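You operate a simulated robot arm through the tools that you are given. There is no shell and no other tool. Be economical: measure what you need, move in short steps, check, and stop when the job is done.

You are at the controls of a simulated two-armed robot. One attempt, no reset.

Task
Set the red test cart's speed limiter to the build card's limit.
Fine: key on to read the display; wind the brass adjuster with the white hex key, put it back in its rest, key off. Where these are worked on the way, their far stop is far enough and under half their travel is too little: red key.

The check looks at the end state, three seconds after you hand in, the way a careful person would. Anything else that was tipped, shoved, dropped, spilled or broken makes it a failure.

Robot
Two 7-joint arms with two-finger parallel grippers on one trunk, on a base that drives. Base frame: it is fixed to the floor where the robot stands at the start and does not move with it; the origin is under the middle of the robot, x ahead of it, y to its left, z up. Units: cm, rad, N and s.
The left shoulder is at the start at [7, 16.3, 139.5], the right one opposite. With the tool pointing down near the work surface each hand reaches from about 10 to 68 cm from the robot's upright axis, wherever it stands, measured 20 degrees to its own side. Places, roughly: red key [60, 0, 140]; winch's key rest [60, 50, 60]. Payload 3.43 kg a hand.
Tool frame (each hand has its own): the origin (TCP) lies between the finger pads and is the grasp point; the fingertips stand 3.4 cm ahead of it; z points along the fingers, y is the line along which they close. Largest opening 12.8 cm; finger width 2.4, thickness 1.2; the body of the gripper, 4.8 by 13 cm, starts 9.6 cm behind the TCP.
Orientation is told as [roll, pitch, yaw] about the base's x, y, z axes, in that order, counted from this pose: with the fingers straight down and closing along the base's y, the tool's x points along the base's -x, its y along +y and its z along -z.

Tools
- The arms move only by the tool nudge_tool. It takes "left_increments", "right_increments" or both (then of equal length, played together; a hand with none holds still); each is a list of rows, each an object of numbers (a shift or turn left out is 0, a gripper value left out holds the last): "claw": the gripper command, from -1 (fully open) to 1 (shut), values between in proportion; "dx", "dy", "dz": the shift along the base's x, y, z in cm; "ax", "ay", "az": the turn, a rotation vector about the base's x, y, z in rad. In form: [{"claw": .., "dx": .., "dy": .., "dz": .., "ax": .., "ay": .., "az": ..}, ...]. A call has 1 to 8 rows; each row shifts and turns the commanded pose from where the row before left it. Each row takes 0.2 s and may step no farther than 5 cm and 0.15 rad from the row before; otherwise, or with a gripper value out of range, the whole call is refused. Where a pose cannot be reached the arm comes as near as it can. A force on the tool above 90 N (or 10 N above the force at the start of the call, whichever is more), or a blocked arm, ends the call early, and 0.2 s more pass. Each finger travels about 15.3 cm/s and halts on what it meets, pressing with about 29 N; the grip force reading is that of the motor and also rises with nothing between the fingers. The clock runs only during rows and for 0.2 s after the last one: add rows that do not move to give the fingers time. It gives the time, the measured TCP pose, the force on the tool (base axes), the opening and the grip force at its end, in the units of the frame above (readings bear some noise), with the torque about the TCP (base axes, N m) and any sound that the robot's microphone picked up.
- Cameras (640 x 400 px; columns grow to the right, rows downward): "scene" is now at [13.66, -3.05, 163.73]; the picture's right is [-0.34, -0.94, 0.00], its down [-0.42, 0.15, -0.89] and it looks along [0.84, -0.30, -0.45] (base axes); focal length 214 px, centre (320, 200). "left" rides on the left gripper at [7.6, 1.1, -16] in its tool frame; the picture's right is [-0.15, 0.99, 0.00], its down [-0.88, -0.13, -0.46] and it looks along [-0.45, -0.07, 0.89] (tool axes); focal length 234 px, centre (320, 200). "right" rides on the right gripper at [7.6, -1.1, -16] in its tool frame; the picture's right is [0.15, 0.99, 0.00], its down [-0.88, 0.13, -0.46] and it looks along [-0.45, 0.07, 0.89] (tool axes); focal length 234 px, centre (320, 200). There is no depth. A picture from a camera that has moved, and an enlarged one, comes with that camera's place and axes in the base frame and with its lens.
- snapshot(camera): a new picture of that camera. No time passes.
- raise_lower(by): slides the trunk up (or, below 0, down) by that many cm; the arms and the scene camera ride with it, the base frame stays. It gives what a move gives, with no picture.
- base_move(legs): drives the robot by 1 to 6 legs, each [ahead, left, turn to the left] in cm, cm and rad, along the robot's own axes; the way and the turn of a leg run together, so that a leg with both is an arc; at most 150 cm and 3.142 rad a leg. The arms and the cameras ride along, it lands a little off, and it stops where it bumps. It gives what a move gives.
- turn_head(pan, tilt): turns the head with the scene camera to pan (to the left, within 1.501 rad either way) and tilt (down, from -0.506 to 1.204), counted from straight ahead of the robot. It gives what a move gives.
- close_up(camera, box): a new picture of the part [left, top, right, bottom] of that camera's present view, enlarged. No time passes.
- job_done(): hands the job in; it is judged then, once.

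Go step by step. Nothing tells you exact positions but the pictures and the camera data: compare them with the known pose of the tool, close in by small moves and look again before you grip or let go. The budget is 120 turns and 100 pictures, counting those below and the enlarged ones. Unless the task says otherwise, let go and move clear before handing in, and close with one line.

The tools are called after "Request:" as name(argument=value, ...) on one line, values as JSON. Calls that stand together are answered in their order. nudge_tool: Moves the arms, as the interface text tells. Its arguments: {"type":"object","properties":{"left_increments":{"type":"array"},"right_increments":{"type":"array"}},"required":[]} The other tools are called the same way: raise_lower (by) slides the trunk up or down; base_move (legs) drives the base; turn_head (pan, tilt) turns the head that bears the scene camera; snapshot (camera) takes a picture; close_up (camera, box) takes an enlarged picture of a part of a camera's view; job_done () hands the job in.

At the start:

```text
time_s: 0.0
left_ee_pos: [45.5, 25.66, 155.79]
left_tool_rot: [0.0, -0.001, 0.001]
left_wrist_force: [-0.5, 0.7, 0.2]
left_wrist_torque: [-0.02, 0.03, 0.0]
left_width: 12.84
left_grasp_force: 0.0
right_ee_pos: [41.94, -13.29, 153.09]
right_tool_rot: [0.0, 0.001, 0.0]
right_wrist_force: [0.3, -0.2, 0.4]
right_wrist_torque: [-0.01, 0.02, -0.02]
right_width: 12.8
right_grasp_force: 0.0
trunk travel left (down, up): [-87.5, 6.5]
robot x, y, heading: [0.15, -0.21, -0.0]
head pan, tilt: [-0.346, 0.463]
```

scene: 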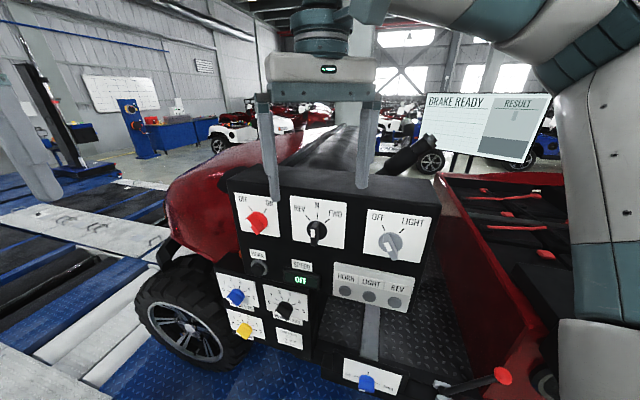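
right: 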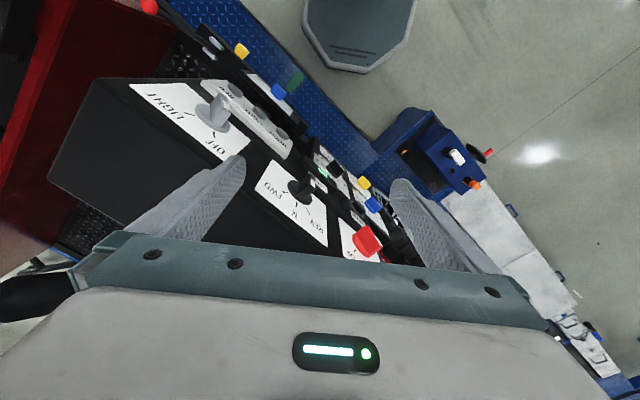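
left: 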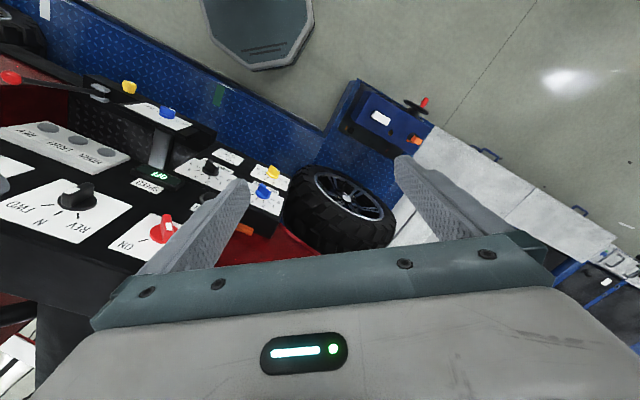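

I see the cart's dash with the red key switch, the selector, a light knob, a speed display and several small knobs. The build card isn't identified yet, so I'll enlarge the panel and look around.

Request:
close_up(camera="scene", box=[200, 170, 440, 320])

Request:
close_up(camera="scene", box=[200, 260, 520, 400])

Request:
close_up(camera="scene", box=[400, 80, 560, 180])

Request:
turn_head(pan=0.5, tilt=0.7)

Request:
snapshot(camera="scene")

```text
2.67 times, centred on (320, 245) of scene
camera zoom: at [13.66, -3.05, 163.73], right [-0.34, -0.94, 0.0], down [-0.42, 0.15, -0.89], along [0.84, -0.3, -0.45], focal length 572 px, centre (320, 80)
```

zoom: 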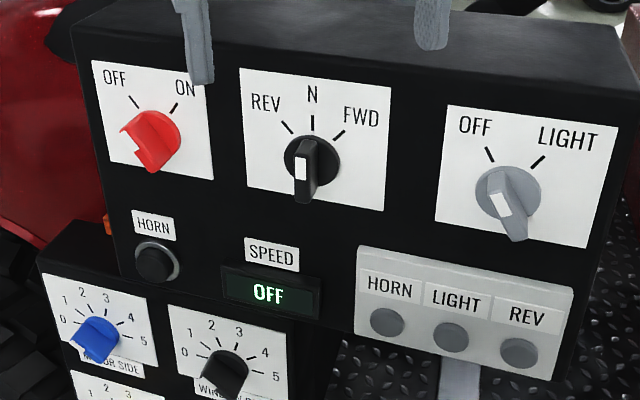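

```text
2.00 times, centred on (360, 330) of scene
camera zoom: at [13.66, -3.05, 163.73], right [-0.34, -0.94, 0.0], down [-0.42, 0.15, -0.89], along [0.84, -0.3, -0.45], focal length 429 px, centre (240, -60)
```

zoom: 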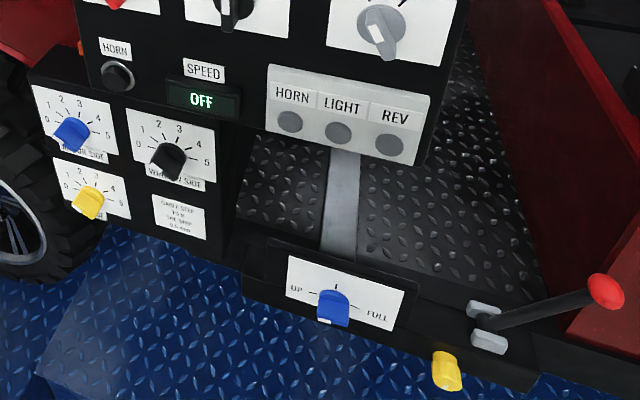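

```text
4.00 times, centred on (480, 130) of scene
camera zoom: at [13.66, -3.05, 163.73], right [-0.34, -0.94, 0.0], down [-0.42, 0.15, -0.89], along [0.84, -0.3, -0.45], focal length 858 px, centre (-320, 480)
```

zoom: 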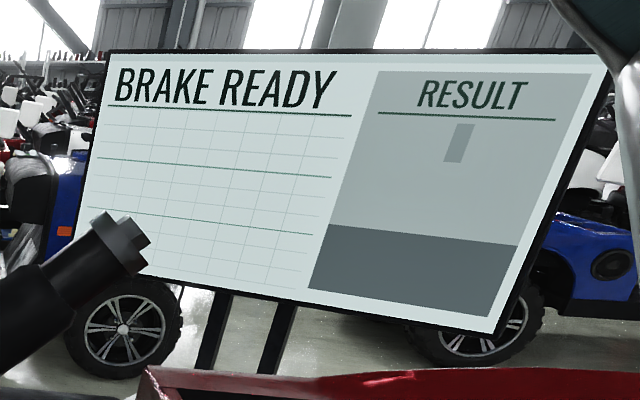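

```text
time_s: 1.2
left_ee_pos: [45.32, 25.64, 155.88]
left_tool_rot: [0.0, 0.0, 0.0]
left_wrist_force: [-0.5, 0.1, 0.2]
left_wrist_torque: [-0.03, -0.02, 0.0]
left_width: 12.8
left_grasp_force: 0.1
right_ee_pos: [42.05, -13.35, 153.02]
right_tool_rot: [0.0, 0.0, -0.001]
right_wrist_force: [0.6, -0.4, 0.3]
right_wrist_torque: [0.01, 0.01, 0.01]
right_width: 12.81
right_grasp_force: 0.2
trunk travel left (down, up): [-87.5, 6.5]
robot x, y, heading: [-0.06, -0.08, -0.002]
head pan, tilt: [0.499, 0.7]
```

```text
93 pictures are left
camera scene: at [12.49, 4.11, 161.62], right [0.48, -0.88, 0.0], down [-0.57, -0.31, -0.77], along [0.67, 0.37, -0.64], focal length 214 px, centre (320, 200)
```

scene: 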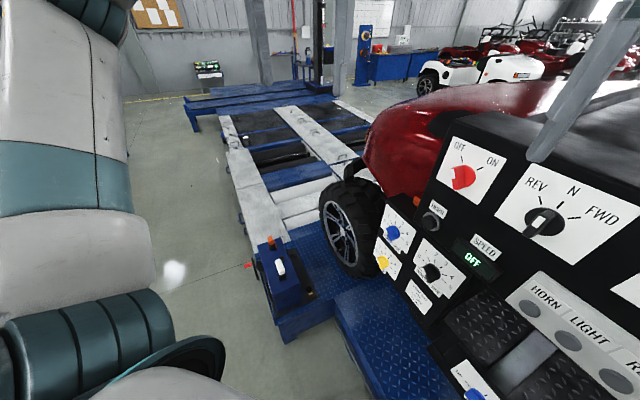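

The white item on the blue box on the left may be the hex key in the winch's rest. I'll enlarge that and the small labels, and look to the right.

Request:
close_up(camera="scene", box=[230, 220, 350, 295])

Request:
close_up(camera="scene", box=[370, 190, 500, 320])

Request:
close_up(camera="scene", box=[120, 0, 420, 100])

Request:
turn_head(pan=-0.3, tilt=1.1)

Request:
snapshot(camera="scene")

Request:
turn_head(pan=-1.3, tilt=0.6)

Request:
snapshot(camera="scene")

```text
5.33 times, centred on (290, 258) of scene
camera zoom: at [12.49, 4.11, 161.62], right [0.48, -0.88, 0.0], down [-0.57, -0.31, -0.77], along [0.67, 0.37, -0.64], focal length 1144 px, centre (480, -107)
```

zoom: 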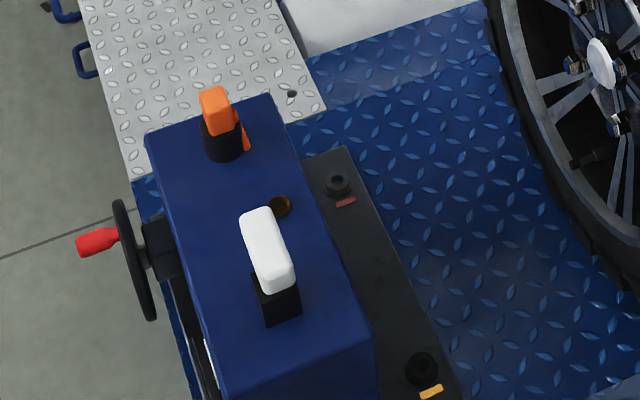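

```text
3.08 times, centred on (435, 255) of scene
camera zoom: at [12.49, 4.11, 161.62], right [0.48, -0.88, 0.0], down [-0.57, -0.31, -0.77], along [0.67, 0.37, -0.64], focal length 660 px, centre (-34, 31)
```

zoom: 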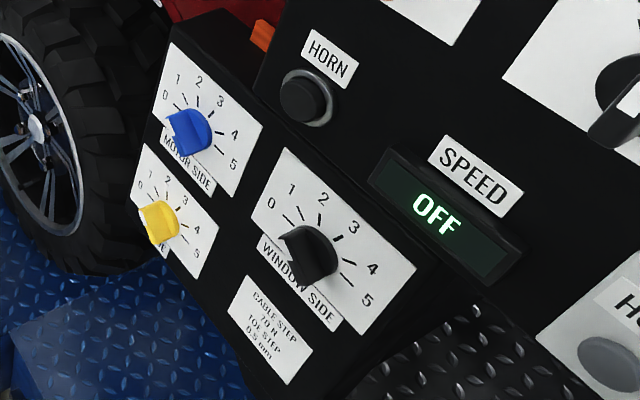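

```text
2.13 times, centred on (270, 50) of scene
camera zoom: at [12.49, 4.11, 161.62], right [0.48, -0.88, 0.0], down [-0.57, -0.31, -0.77], along [0.67, 0.37, -0.64], focal length 458 px, centre (427, 520)
```

zoom: 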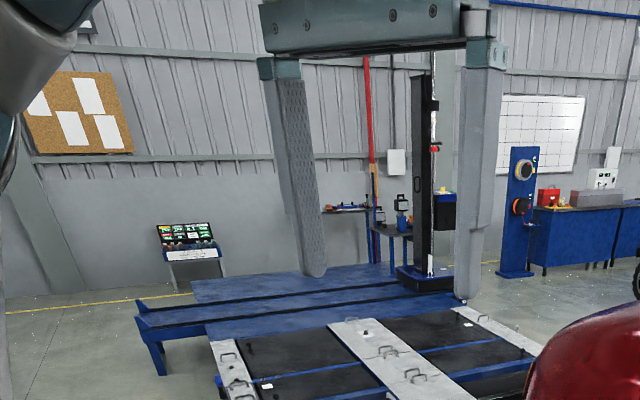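

```text
time_s: 2.3
left_ee_pos: [45.31, 25.66, 155.8]
left_tool_rot: [0.001, -0.001, 0.001]
left_wrist_force: [0.6, 0.0, 0.9]
left_wrist_torque: [-0.01, -0.02, -0.02]
left_width: 12.8
left_grasp_force: 0.0
right_ee_pos: [42.03, -13.32, 153.12]
right_tool_rot: [0.0, 0.001, -0.001]
right_wrist_force: [0.2, -0.2, -0.1]
right_wrist_torque: [0.0, -0.01, 0.03]
right_width: 12.8
right_grasp_force: 0.0
trunk travel left (down, up): [-87.5, 6.5]
robot x, y, heading: [0.28, -0.07, -0.002]
head pan, tilt: [-0.3, 1.1]
```

```text
89 pictures are left
camera scene: at [11.07, -1.8, 158.62], right [-0.29, -0.96, 0.0], down [-0.85, 0.26, -0.45], along [0.43, -0.13, -0.89], focal length 214 px, centre (320, 200)
```

scene: 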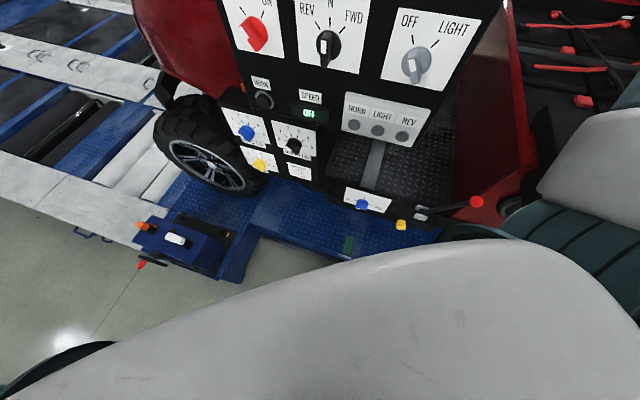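

```text
time_s: 3.6
left_ee_pos: [45.4, 25.59, 155.74]
left_tool_rot: [0.0, -0.002, -0.001]
left_wrist_force: [-0.6, 0.1, 1.0]
left_wrist_torque: [-0.01, -0.02, -0.03]
left_width: 12.81
left_grasp_force: 0.2
right_ee_pos: [42.0, -13.51, 152.96]
right_tool_rot: [0.0, 0.001, 0.0]
right_wrist_force: [1.0, 0.1, -0.1]
right_wrist_torque: [0.03, 0.01, 0.03]
right_width: 12.78
right_grasp_force: 0.1
trunk travel left (down, up): [-87.5, 6.5]
robot x, y, heading: [0.18, -0.15, 0.002]
head pan, tilt: [-1.3, 0.6]
```

```text
88 pictures are left
camera scene: at [7.4, -8.46, 162.48], right [-0.96, -0.27, 0.0], down [-0.15, 0.54, -0.82], along [0.22, -0.79, -0.57], focal length 214 px, centre (320, 200)
```

scene: 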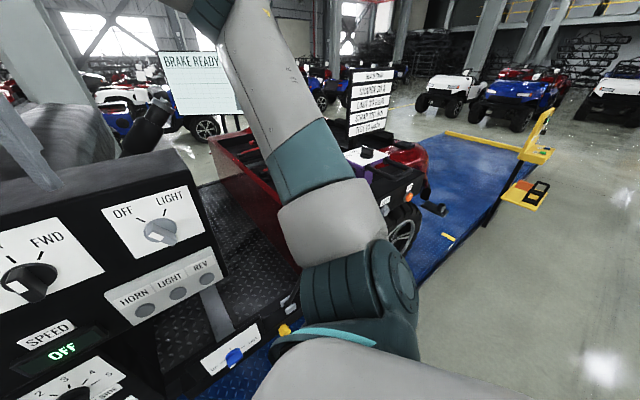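

There's a card-like board with lines of text at the cart's rear. I'll zoom on it and the rear of the cart.

Request:
close_up(camera="scene", box=[335, 60, 425, 140])

Request:
close_up(camera="scene", box=[330, 130, 460, 220])

Request:
close_up(camera="scene", box=[480, 100, 580, 220])

```text
5.00 times, centred on (380, 100) of scene
camera zoom: at [7.4, -8.46, 162.48], right [-0.96, -0.27, 0.0], down [-0.15, 0.54, -0.82], along [0.22, -0.79, -0.57], focal length 1072 px, centre (20, 700)
```

zoom: 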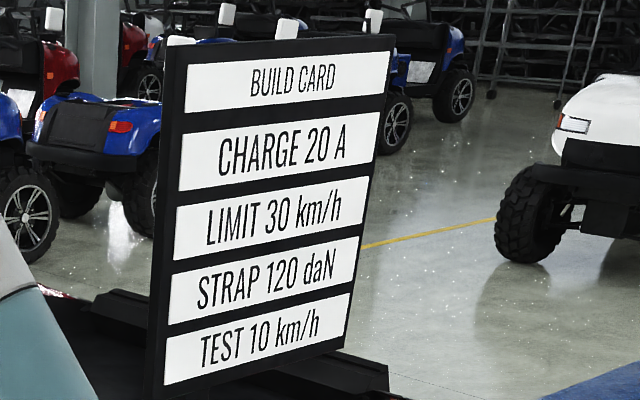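

```text
4.44 times, centred on (395, 175) of scene
camera zoom: at [7.4, -8.46, 162.48], right [-0.96, -0.27, 0.0], down [-0.15, 0.54, -0.82], along [0.22, -0.79, -0.57], focal length 953 px, centre (-13, 311)
```

zoom: 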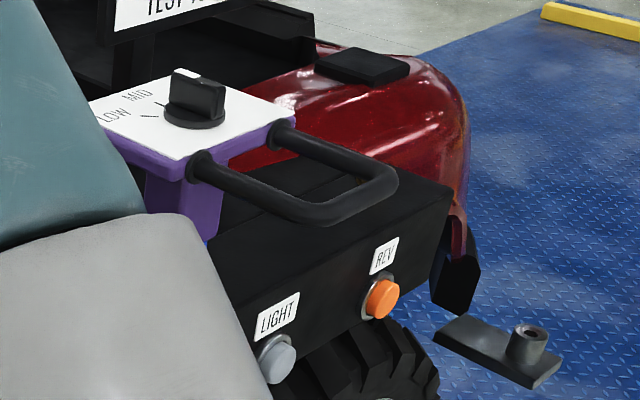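

```text
3.33 times, centred on (530, 160) of scene
camera zoom: at [7.4, -8.46, 162.48], right [-0.96, -0.27, 0.0], down [-0.15, 0.54, -0.82], along [0.22, -0.79, -0.57], focal length 715 px, centre (-380, 333)
```

zoom: 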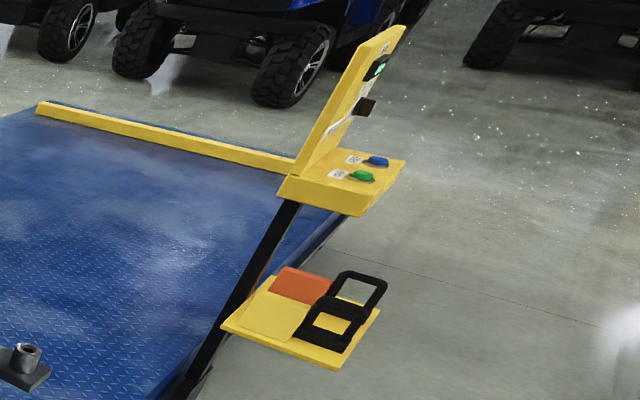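

The build card's limit is 30 km/h. Next I need the brass adjuster, so I'll zoom in hard on the winch box and the area around it.

Request:
turn_head(pan=0.5, tilt=0.9)

Request:
snapshot(camera="scene")

Request:
close_up(camera="scene", box=[240, 160, 340, 230])

Request:
close_up(camera="scene", box=[320, 180, 640, 380])

```text
time_s: 5.4
left_ee_pos: [45.43, 25.63, 155.71]
left_tool_rot: [0.0, 0.001, -0.001]
left_wrist_force: [1.2, -0.4, 0.4]
left_wrist_torque: [0.01, 0.01, 0.03]
left_width: 12.77
left_grasp_force: 0.2
right_ee_pos: [41.95, -13.39, 153.02]
right_tool_rot: [0.002, -0.001, 0.0]
right_wrist_force: [0.0, -0.2, -0.5]
right_wrist_torque: [0.03, 0.0, 0.01]
right_width: 12.8
right_grasp_force: 0.0
trunk travel left (down, up): [-87.5, 6.5]
robot x, y, heading: [-0.02, -0.14, -0.003]
head pan, tilt: [0.499, 0.901]
```

```text
84 pictures are left
camera scene: at [11.66, 3.66, 160.0], right [0.48, -0.88, 0.0], down [-0.69, -0.37, -0.62], along [0.55, 0.3, -0.78], focal length 214 px, centre (320, 200)
```

scene: 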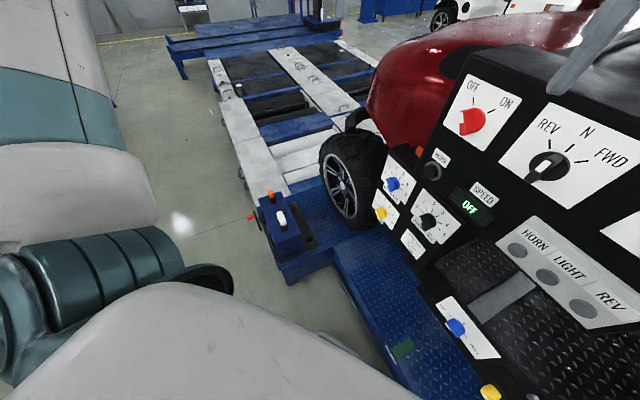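

```text
5.71 times, centred on (290, 195) of scene
camera zoom: at [11.66, 3.66, 160.0], right [0.48, -0.88, 0.0], down [-0.69, -0.37, -0.62], along [0.55, 0.3, -0.78], focal length 1226 px, centre (491, 229)
```

zoom: 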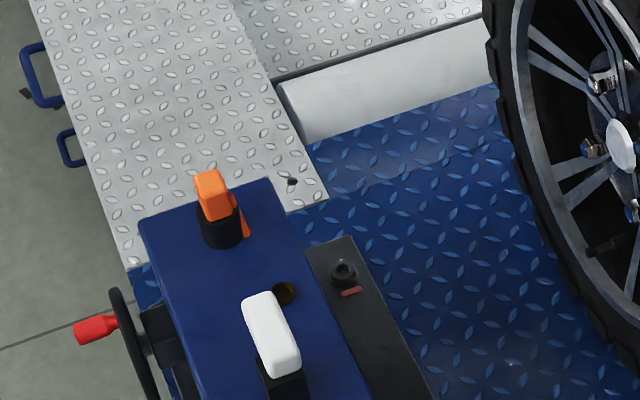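

```text
2.00 times, centred on (480, 280) of scene
camera zoom: at [11.66, 3.66, 160.0], right [0.48, -0.88, 0.0], down [-0.69, -0.37, -0.62], along [0.55, 0.3, -0.78], focal length 429 px, centre (0, 40)
```

zoom: 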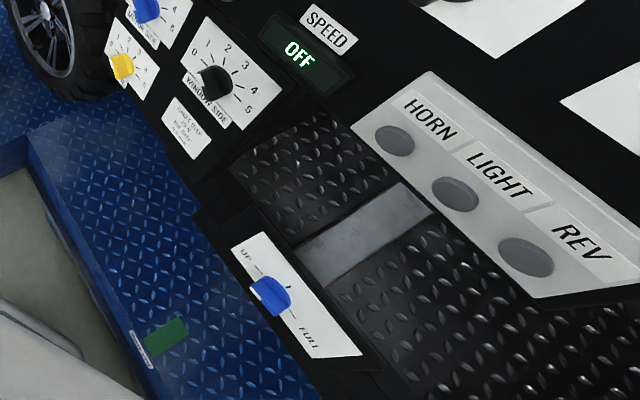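

I'll zoom the hand cameras' present views for another angle on the winch box and the cart's near side.

Request:
close_up(camera="left", box=[330, 70, 450, 170])

Request:
close_up(camera="right", box=[360, 90, 540, 210])

Request:
close_up(camera="left", box=[0, 50, 320, 250])

```text
4.00 times, centred on (390, 120) of left
camera zoom: at [37.9, 26.81, 171.87], right [0.15, 0.99, 0.0], down [0.88, -0.13, 0.46], along [0.45, -0.07, -0.89], focal length 937 px, centre (40, 520)
```

zoom: 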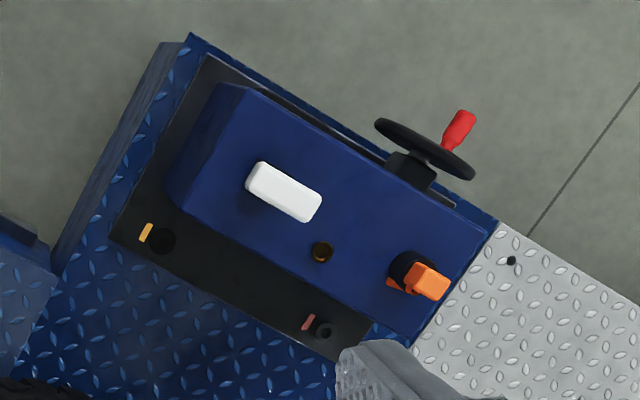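

```text
3.33 times, centred on (450, 150) of right
camera zoom: at [34.35, -14.6, 169.06], right [-0.15, 0.99, 0.0], down [0.88, 0.13, 0.46], along [0.45, 0.07, -0.89], focal length 781 px, centre (-113, 367)
```

zoom: 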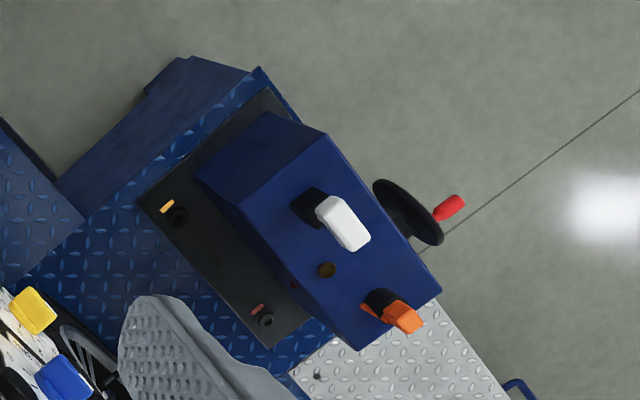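

```text
2.00 times, centred on (160, 150) of left
camera zoom: at [37.9, 26.81, 171.87], right [0.15, 0.99, 0.0], down [0.88, -0.13, 0.46], along [0.45, -0.07, -0.89], focal length 468 px, centre (640, 300)
```

zoom: 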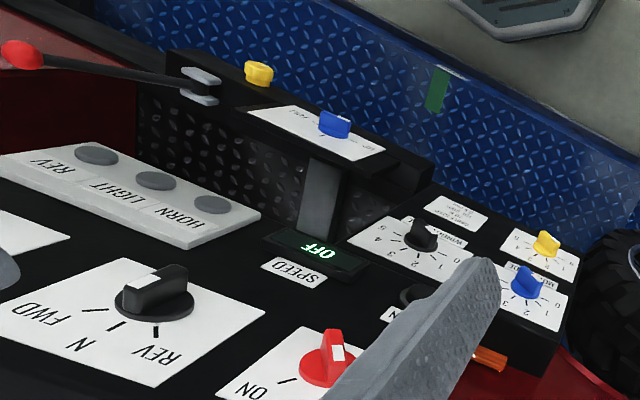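

The brass ring beside the key on the winch box is one candidate, but the adjuster could be on the cart itself. I'll look at more of the cart before deciding.

Request:
close_up(camera="scene", box=[340, 120, 460, 200])

Request:
turn_head(pan=-0.7, tilt=0.9)

Request:
snapshot(camera="scene")

Request:
close_up(camera="left", box=[340, 70, 420, 130])

```text
5.00 times, centred on (400, 160) of scene
camera zoom: at [11.66, 3.66, 160.0], right [0.48, -0.88, 0.0], down [-0.69, -0.37, -0.62], along [0.55, 0.3, -0.78], focal length 1072 px, centre (-80, 400)
```

zoom: 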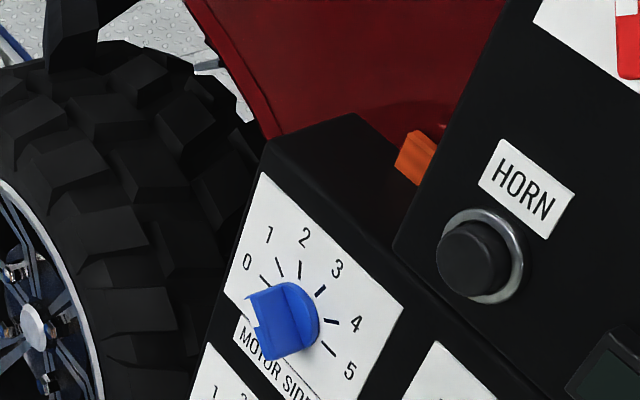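

```text
time_s: 6.8
left_ee_pos: [45.44, 25.58, 155.87]
left_tool_rot: [-0.001, 0.0, 0.0]
left_wrist_force: [0.3, 0.6, 0.5]
left_wrist_torque: [-0.04, 0.0, 0.01]
left_width: 12.8
left_grasp_force: 0.0
right_ee_pos: [42.02, -13.44, 153.18]
right_tool_rot: [0.0, 0.001, 0.0]
right_wrist_force: [-0.1, 0.1, 0.1]
right_wrist_torque: [0.01, 0.01, -0.01]
right_width: 12.79
right_grasp_force: 0.1
trunk travel left (down, up): [-87.5, 6.5]
robot x, y, heading: [0.34, 0.08, 0.003]
head pan, tilt: [-0.7, 0.901]
```

```text
77 pictures are left
camera scene: at [10.81, -4.8, 160.0], right [-0.64, -0.77, 0.0], down [-0.6, 0.5, -0.62], along [0.48, -0.4, -0.78], focal length 214 px, centre (320, 200)
```

scene: 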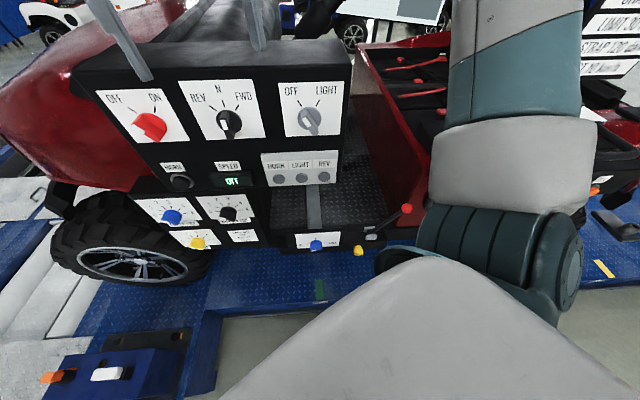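

```text
6.67 times, centred on (380, 100) of left
camera zoom: at [37.9, 26.81, 171.87], right [0.15, 0.99, 0.0], down [0.88, -0.13, 0.46], along [0.45, -0.07, -0.89], focal length 1561 px, centre (-80, 867)
```

zoom: 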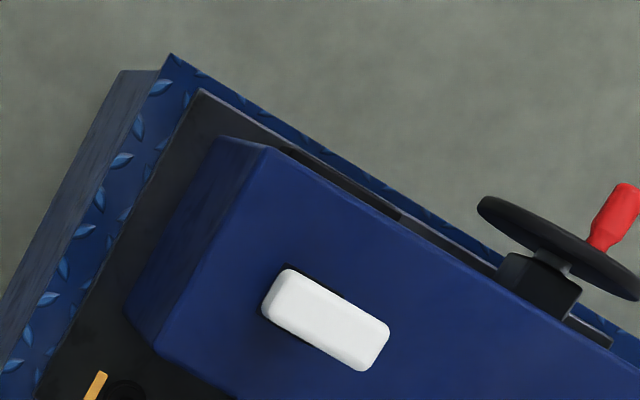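

I'll zoom in on the bed area and the lower sill.

Request:
close_up(camera="scene", box=[340, 20, 480, 260])

Request:
close_up(camera="scene", box=[240, 180, 440, 310])

Request:
close_up(camera="scene", box=[560, 0, 640, 300])

```text
1.67 times, centred on (410, 140) of scene
camera zoom: at [10.81, -4.8, 160.0], right [-0.64, -0.77, 0.0], down [-0.6, 0.5, -0.62], along [0.48, -0.4, -0.78], focal length 358 px, centre (170, 300)
```

zoom: 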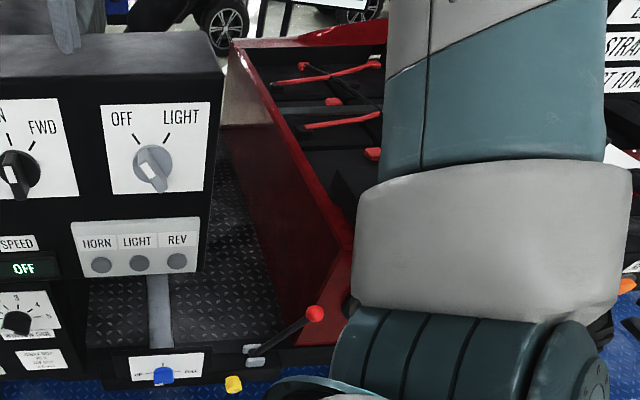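

```text
3.08 times, centred on (340, 245) of scene
camera zoom: at [10.81, -4.8, 160.0], right [-0.64, -0.77, 0.0], down [-0.6, 0.5, -0.62], along [0.48, -0.4, -0.78], focal length 660 px, centre (258, 62)
```

zoom: 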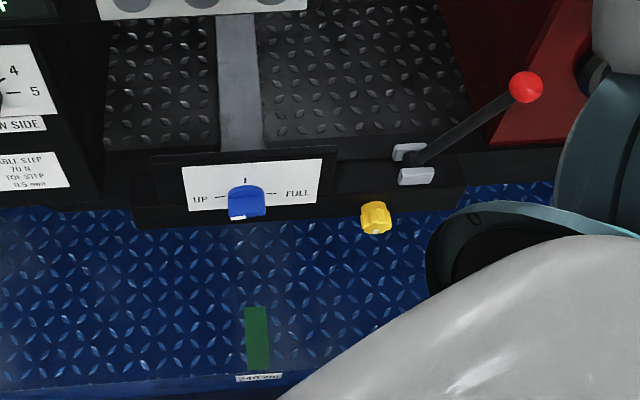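

```text
1.33 times, centred on (600, 150) of scene
camera zoom: at [10.81, -4.8, 160.0], right [-0.64, -0.77, 0.0], down [-0.6, 0.5, -0.62], along [0.48, -0.4, -0.78], focal length 286 px, centre (-53, 267)
```

zoom: 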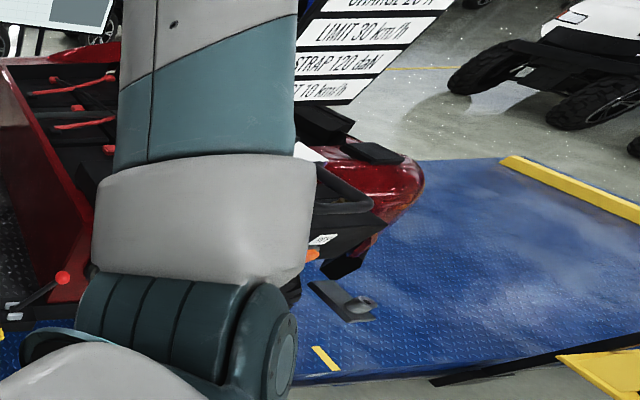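

The open bay behind the dash holds batteries with red cables; the limiter may be in there. I'll swing the right hand to the right for a hand-camera view and to unblock the head camera.

Request:
nudge_tool(right_increments=[{"dy": -5, "dz": 1}, {"dy": -5, "dz": 1}, {"dy": -5, "dz": 1}, {"dy": -5, "dz": 1}, {"dy": -4}])

Request:
snapshot(camera="right")

Request:
snapshot(camera="scene")

```text
refused: row 1 steps farther than a row can; nothing moved
```

```text
72 pictures are left
camera right: at [34.35, -14.6, 169.06], right [-0.15, 0.99, 0.0], down [0.88, 0.13, 0.46], along [0.45, 0.07, -0.89], focal length 234 px, centre (320, 200)
```

right: 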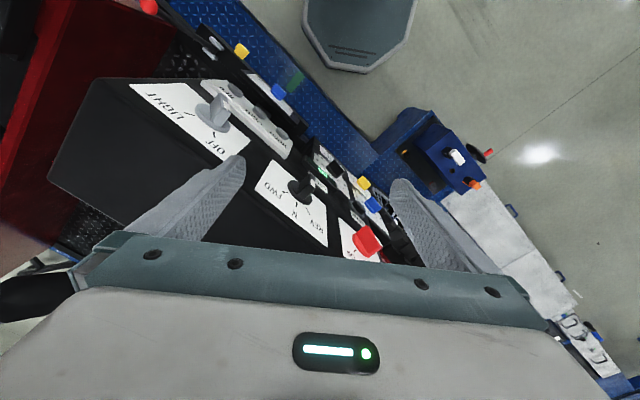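

```text
71 pictures are left
camera scene: at [10.81, -4.8, 160.0], right [-0.64, -0.77, 0.0], down [-0.6, 0.5, -0.62], along [0.48, -0.4, -0.78], focal length 214 px, centre (320, 200)
```

scene: 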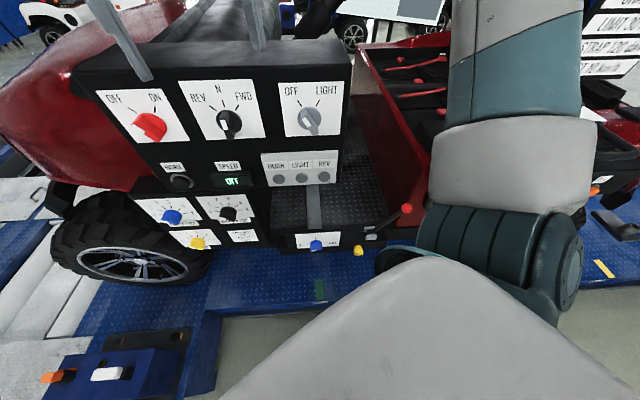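

The dash is turned about 37° from my heading (key near [56,-3,138], light knob near [40,-26,139]). I'll raise the right hand, then swing it right.

Request:
nudge_tool(right_increments=[{"dz": 4.9}, {"dz": 4.9}, {"dy": -4.9}, {"dy": -4.9}, {"dy": -4.9}, {"dy": -4.9}, {"dy": -4.9}])

Request:
snapshot(camera="right")

Request:
snapshot(camera="scene")

```text
time_s: 8.4
left_ee_pos: [45.31, 25.38, 155.89]
left_tool_rot: [0.002, -0.002, 0.0]
left_wrist_force: [0.0, 0.0, 0.0]
left_wrist_torque: [0.02, -0.05, 0.03]
left_width: 12.8
left_grasp_force: 0.1
right_ee_pos: [41.85, -38.84, 162.8]
right_tool_rot: [0.005, -0.002, 0.001]
right_wrist_force: [0.3, 0.8, -0.3]
right_wrist_torque: [0.03, -0.03, 0.01]
right_width: 12.81
right_grasp_force: 0.1
trunk travel left (down, up): [-87.5, 6.5]
robot x, y, heading: [0.1, 0.16, -0.003]
head pan, tilt: [-0.7, 0.901]
```

```text
70 pictures are left
camera right: at [34.18, -40.04, 178.84], right [-0.15, 0.99, 0.0], down [0.88, 0.13, 0.46], along [0.45, 0.07, -0.89], focal length 234 px, centre (320, 200)
```

right: 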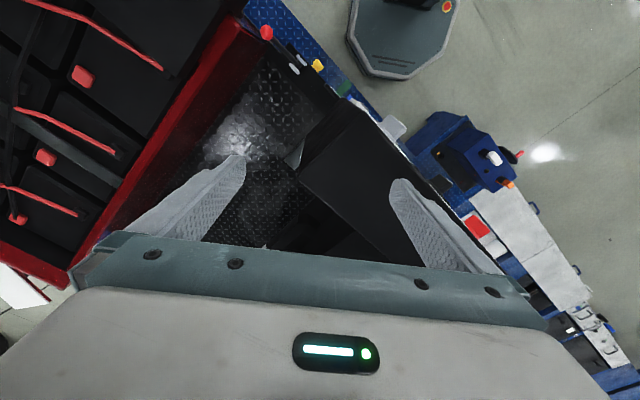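

```text
69 pictures are left
camera scene: at [10.64, -5.16, 160.0], right [-0.64, -0.76, 0.0], down [-0.6, 0.51, -0.62], along [0.48, -0.4, -0.78], focal length 214 px, centre (320, 200)
```

scene: 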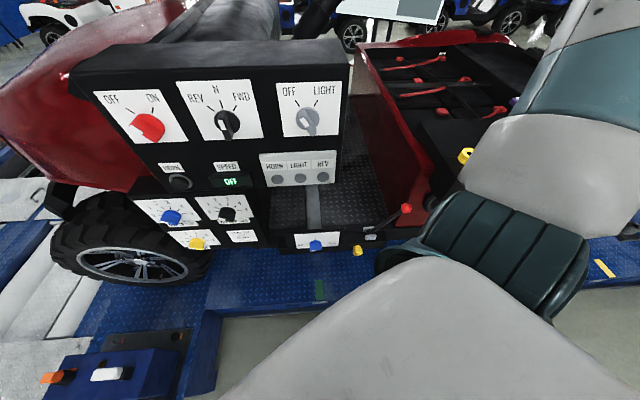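

A yellow part is showing on a black unit in the battery bay. I'll move the arm further out of the way and zoom.

Request:
nudge_tool(right_increments=[{"dy": -4.9}, {"dy": -4.9}, {"dx": -4.9}, {"dx": -4.9}, {"dx": -4.9}, {"dx": -4.9}])

Request:
turn_head(pan=-0.95, tilt=0.8)

Request:
snapshot(camera="right")

Request:
snapshot(camera="scene")

```text
time_s: 9.8
left_ee_pos: [45.28, 25.63, 155.79]
left_tool_rot: [0.001, 0.001, 0.0]
left_wrist_force: [0.2, 0.5, 0.2]
left_wrist_torque: [0.01, 0.02, -0.01]
left_width: 12.79
left_grasp_force: 0.1
right_ee_pos: [34.6, -39.7, 155.28]
right_tool_rot: [0.001, -0.002, -0.002]
right_wrist_force: [0.1, 0.6, -0.3]
right_wrist_torque: [0.02, -0.03, -0.01]
right_width: 12.79
right_grasp_force: 0.1
right hand out of reach, approached as far as the arm can: row 1, 2, 3, 4, 5, 6
trunk travel left (down, up): [-87.5, 6.5]
robot x, y, heading: [0.21, 0.1, -0.002]
head pan, tilt: [-0.7, 0.901]
```

```text
time_s: 10.5
left_ee_pos: [45.34, 25.77, 155.84]
left_tool_rot: [-0.001, 0.001, 0.0]
left_wrist_force: [-0.3, -0.4, -0.5]
left_wrist_torque: [0.0, -0.01, 0.02]
left_width: 12.79
left_grasp_force: 0.0
right_ee_pos: [34.7, -39.71, 155.27]
right_tool_rot: [0.001, 0.0, 0.002]
right_wrist_force: [-1.0, -0.3, 0.5]
right_wrist_torque: [0.02, -0.02, 0.01]
right_width: 12.81
right_grasp_force: 0.0
trunk travel left (down, up): [-87.5, 6.5]
robot x, y, heading: [-0.08, 0.11, 0.001]
head pan, tilt: [-0.949, 0.799]
```

```text
68 pictures are left
camera right: at [27.01, -40.82, 171.23], right [-0.15, 0.99, 0.0], down [0.88, 0.13, 0.46], along [0.45, 0.07, -0.89], focal length 234 px, centre (320, 200)
```

right: 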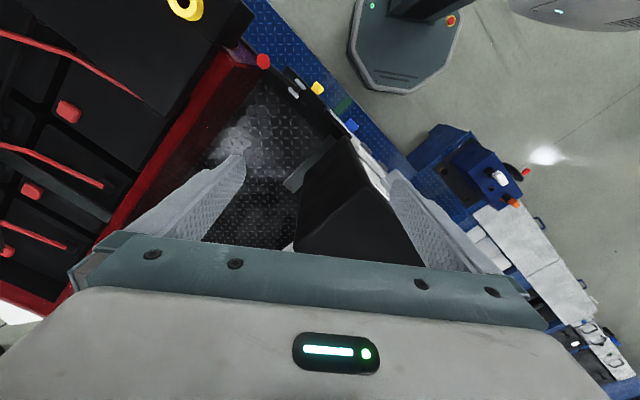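

```text
67 pictures are left
camera scene: at [9.7, -6.48, 160.8], right [-0.81, -0.58, 0.0], down [-0.42, 0.58, -0.7], along [0.41, -0.57, -0.72], focal length 214 px, centre (320, 200)
```

scene: 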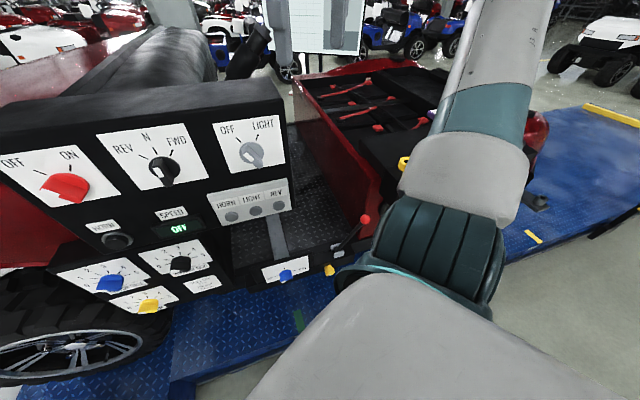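

The right camera shows a yellow ring-shaped part on the black unit; zooming there.

Request:
close_up(camera="right", box=[130, 0, 270, 80])

Request:
close_up(camera="scene", box=[290, 60, 430, 180])

```text
4.57 times, centred on (200, 40) of right
camera zoom: at [27.01, -40.82, 171.23], right [-0.15, 0.99, 0.0], down [0.88, 0.13, 0.46], along [0.45, 0.07, -0.89], focal length 1070 px, centre (869, 931)
```

zoom: 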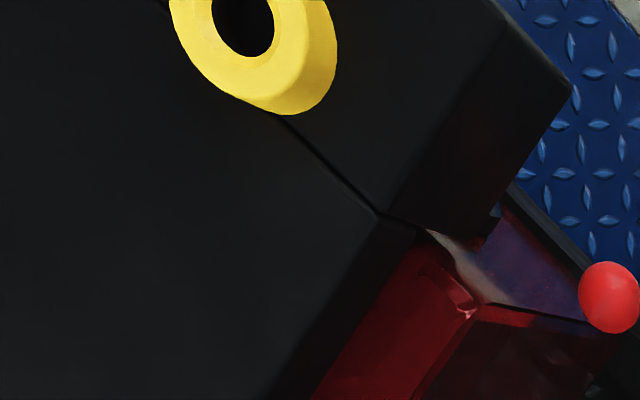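

```text
3.33 times, centred on (360, 120) of scene
camera zoom: at [9.7, -6.48, 160.8], right [-0.81, -0.58, 0.0], down [-0.42, 0.58, -0.7], along [0.41, -0.57, -0.72], focal length 715 px, centre (187, 467)
```

zoom: 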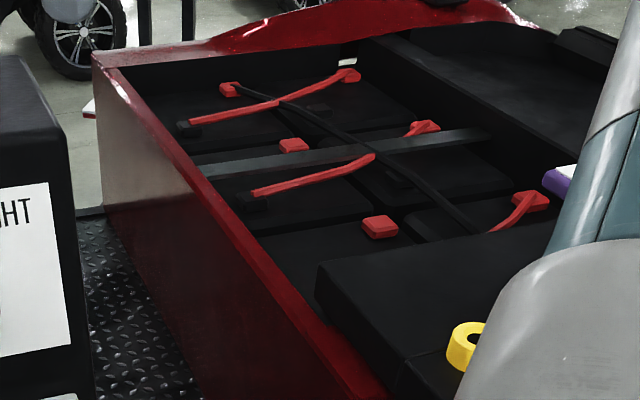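

The black unit in the bay is hidden behind my right arm. I'll back off 30 cm and turn to face the cart squarely, then look again.

Request:
base_move(legs=[[-30, 0, 0], [0, 0, -0.64]])

Request:
turn_head(pan=-0.6, tilt=0.6)

Request:
snapshot(camera="scene")

```text
time_s: 14.3
left_ee_pos: [21.65, -7.4, 155.86]
left_tool_rot: [-0.001, 0.002, -0.657]
left_wrist_force: [-0.7, 1.1, 1.1]
left_wrist_torque: [-0.04, 0.0, 0.0]
left_width: 12.79
left_grasp_force: 0.0
right_ee_pos: [-26.93, -52.53, 155.17]
right_tool_rot: [0.001, 0.001, -0.657]
right_wrist_force: [0.1, 0.0, 0.0]
right_wrist_torque: [-0.01, 0.02, -0.01]
right_width: 12.81
right_grasp_force: 0.1
trunk travel left (down, up): [-87.5, 6.5]
robot x, y, heading: [-30.17, -0.0, -0.663]
head pan, tilt: [-0.949, 0.799]
```

```text
time_s: 15.2
left_ee_pos: [21.52, -7.51, 155.85]
left_tool_rot: [0.0, 0.001, -0.659]
left_wrist_force: [0.3, 1.2, -0.2]
left_wrist_torque: [0.01, 0.04, 0.02]
left_width: 12.79
left_grasp_force: 0.1
right_ee_pos: [-26.96, -52.63, 155.22]
right_tool_rot: [0.001, -0.001, -0.661]
right_wrist_force: [0.0, -1.3, 0.2]
right_wrist_torque: [0.02, -0.03, -0.02]
right_width: 12.8
right_grasp_force: 0.1
trunk travel left (down, up): [-87.5, 6.5]
robot x, y, heading: [-30.26, -0.06, -0.66]
head pan, tilt: [-0.6, 0.6]
```

```text
64 pictures are left
camera scene: at [-23.43, -11.41, 162.48], right [-0.95, -0.31, 0.0], down [-0.17, 0.54, -0.82], along [0.25, -0.79, -0.57], focal length 214 px, centre (320, 200)
```

scene: 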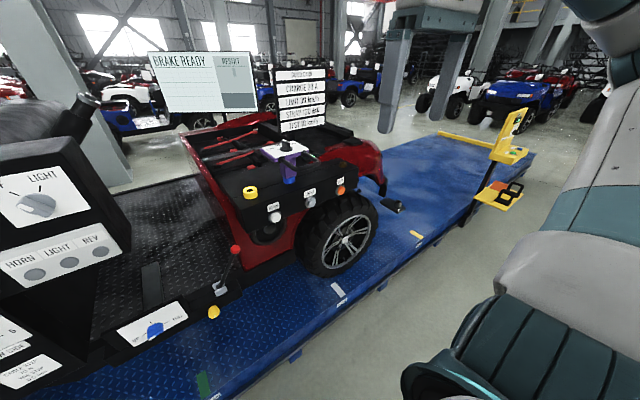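

Now the rear of the cart is clear. Zooming on the rear side panel.

Request:
close_up(camera="scene", box=[215, 125, 375, 235])

Request:
close_up(camera="scene", box=[180, 230, 260, 330])

```text
3.64 times, centred on (295, 180) of scene
camera zoom: at [-23.43, -11.41, 162.48], right [-0.95, -0.31, 0.0], down [-0.17, 0.54, -0.82], along [0.25, -0.79, -0.57], focal length 780 px, centre (411, 273)
```

zoom: 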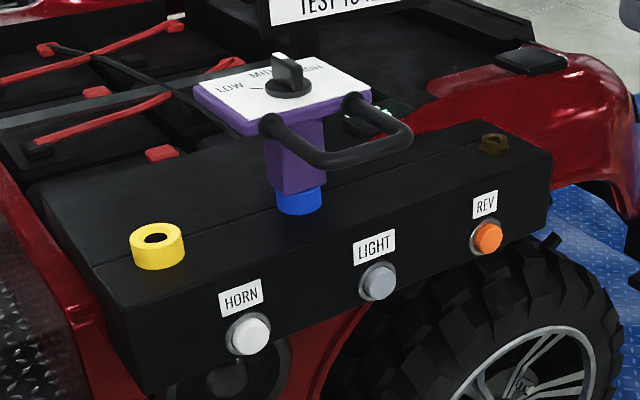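

```text
4.00 times, centred on (220, 280) of scene
camera zoom: at [-23.43, -11.41, 162.48], right [-0.95, -0.31, 0.0], down [-0.17, 0.54, -0.82], along [0.25, -0.79, -0.57], focal length 858 px, centre (720, -120)
```

zoom: 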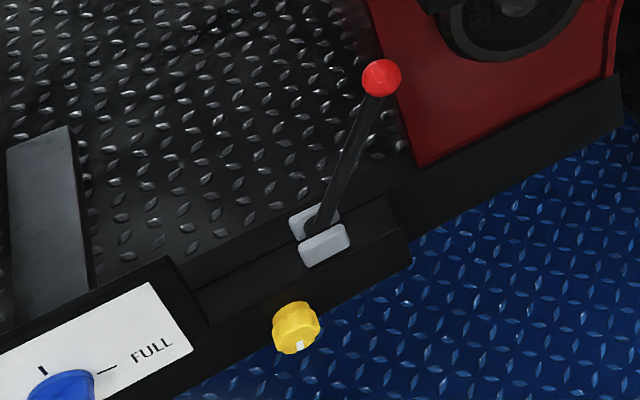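

A small brass part sits on top of the rear box near the REV button. Zooming closer.

Request:
close_up(camera="scene", box=[322, 150, 358, 175])

Request:
close_up(camera="scene", box=[380, 180, 440, 250])

```text
16.00 times, centred on (340, 162) of scene
camera zoom: at [-23.43, -11.41, 162.48], right [-0.95, -0.31, 0.0], down [-0.17, 0.54, -0.82], along [0.25, -0.79, -0.57], focal length 3432 px, centre (0, 800)
```

zoom: 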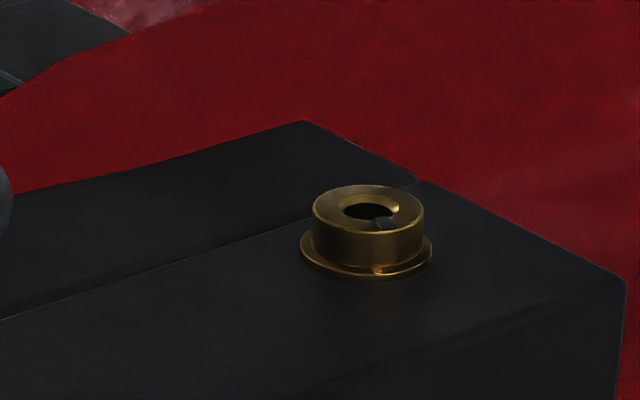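

```text
5.71 times, centred on (410, 215) of scene
camera zoom: at [-23.43, -11.41, 162.48], right [-0.95, -0.31, 0.0], down [-0.17, 0.54, -0.82], along [0.25, -0.79, -0.57], focal length 1226 px, centre (-194, 114)
```

zoom: 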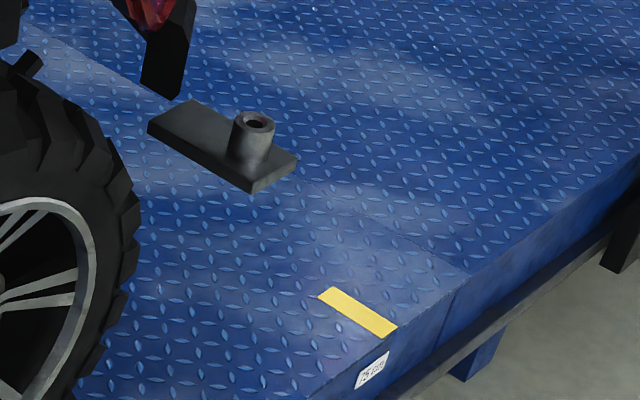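

I found the brass adjuster: a brass ring socket on top of the cart's rear box. The red key comes first, so I'll drive nearly square to the dash, with the key about 60 cm ahead and 22 cm left, then look closely.

Request:
base_move(legs=[[0, 28, 0], [8, 0, 0]])

Request:
turn_head(pan=0.25, tilt=0.4)

Request:
snapshot(camera="scene")

Request:
snapshot(camera="left")

```text
time_s: 17.8
left_ee_pos: [43.79, 10.0, 156.23]
left_tool_rot: [0.0, -0.009, -0.663]
left_wrist_force: [0.0, 1.1, -0.6]
left_wrist_torque: [-0.09, -0.11, -0.01]
left_width: 12.81
left_grasp_force: 0.0
right_ee_pos: [-4.79, -34.96, 155.48]
right_tool_rot: [0.001, -0.008, -0.662]
right_wrist_force: [0.1, 1.0, 0.7]
right_wrist_torque: [-0.05, -0.12, -0.03]
right_width: 12.76
right_grasp_force: 0.0
trunk travel left (down, up): [-87.5, 6.5]
robot x, y, heading: [-6.95, 16.86, -0.657]
head pan, tilt: [-0.6, 0.6]
```

```text
time_s: 19.0
left_ee_pos: [44.54, 9.45, 155.96]
left_tool_rot: [0.001, -0.003, -0.663]
left_wrist_force: [1.0, -0.2, -0.3]
left_wrist_torque: [-0.04, 0.0, -0.02]
left_width: 12.81
left_grasp_force: 0.0
right_ee_pos: [-4.04, -35.45, 155.2]
right_tool_rot: [0.001, -0.004, -0.661]
right_wrist_force: [-1.6, -0.4, 0.1]
right_wrist_torque: [0.0, -0.02, -0.01]
right_width: 12.78
right_grasp_force: 0.1
trunk travel left (down, up): [-87.5, 6.5]
robot x, y, heading: [-6.86, 17.16, -0.668]
head pan, tilt: [0.25, 0.4]
```

```text
59 pictures are left
camera scene: at [5.48, 10.41, 164.32], right [-0.4, -0.92, 0.0], down [-0.36, 0.16, -0.92], along [0.84, -0.37, -0.39], focal length 214 px, centre (320, 200)
```

scene: 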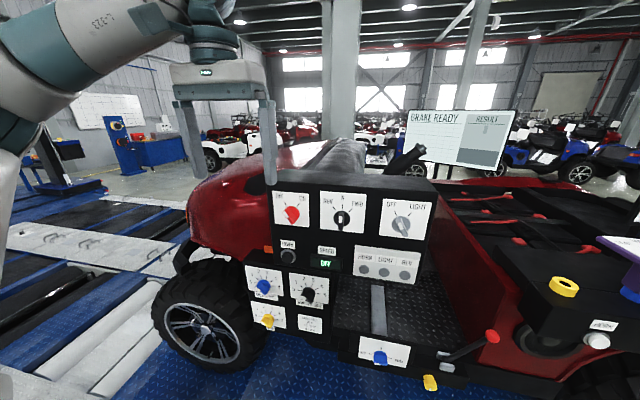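

```text
58 pictures are left
camera left: at [39.35, 15.15, 171.98], right [0.72, 0.69, 0.0], down [0.61, -0.64, 0.46], along [0.32, -0.33, -0.89], focal length 234 px, centre (320, 200)
```

left: 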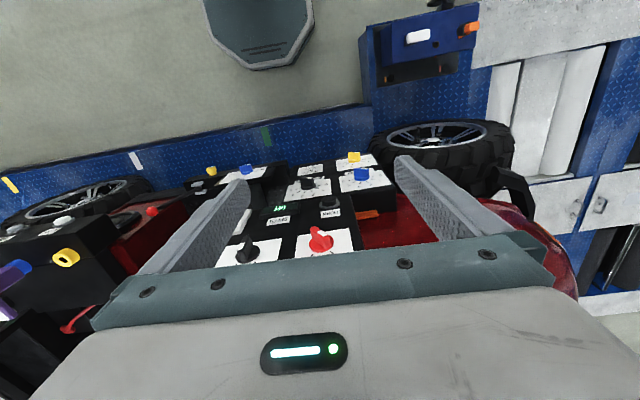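

Key is near [57.8,-4,136.7]. I'll zoom in both cameras to get its handle orientation and the panel tilt.

Request:
close_up(camera="scene", box=[262, 175, 372, 275])

Request:
close_up(camera="left", box=[220, 180, 400, 270])

```text
4.00 times, centred on (317, 225) of scene
camera zoom: at [5.48, 10.41, 164.32], right [-0.4, -0.92, 0.0], down [-0.36, 0.16, -0.92], along [0.84, -0.37, -0.39], focal length 858 px, centre (332, 100)
```

zoom: 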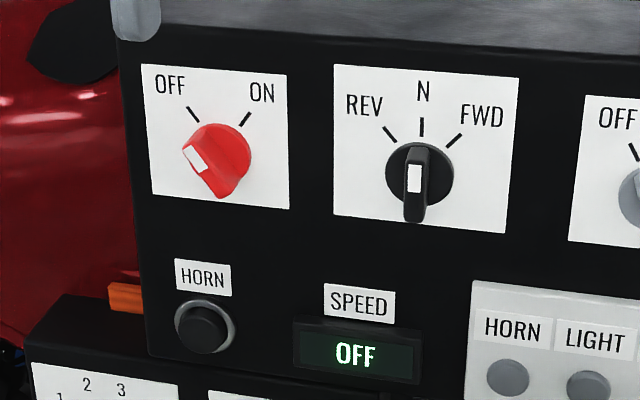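

```text
3.56 times, centred on (310, 225) of left
camera zoom: at [39.35, 15.15, 171.98], right [0.72, 0.69, 0.0], down [0.61, -0.64, 0.46], along [0.32, -0.33, -0.89], focal length 833 px, centre (356, 111)
```

zoom: 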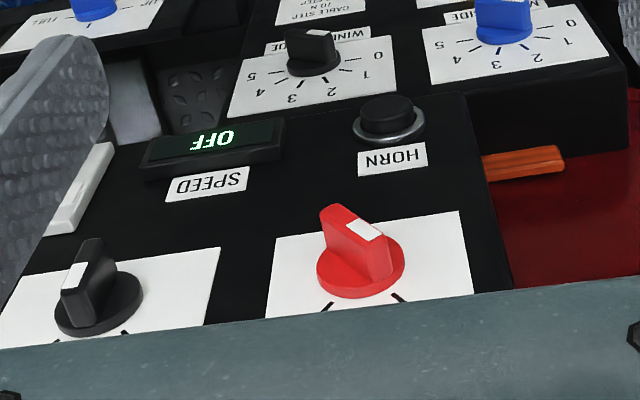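

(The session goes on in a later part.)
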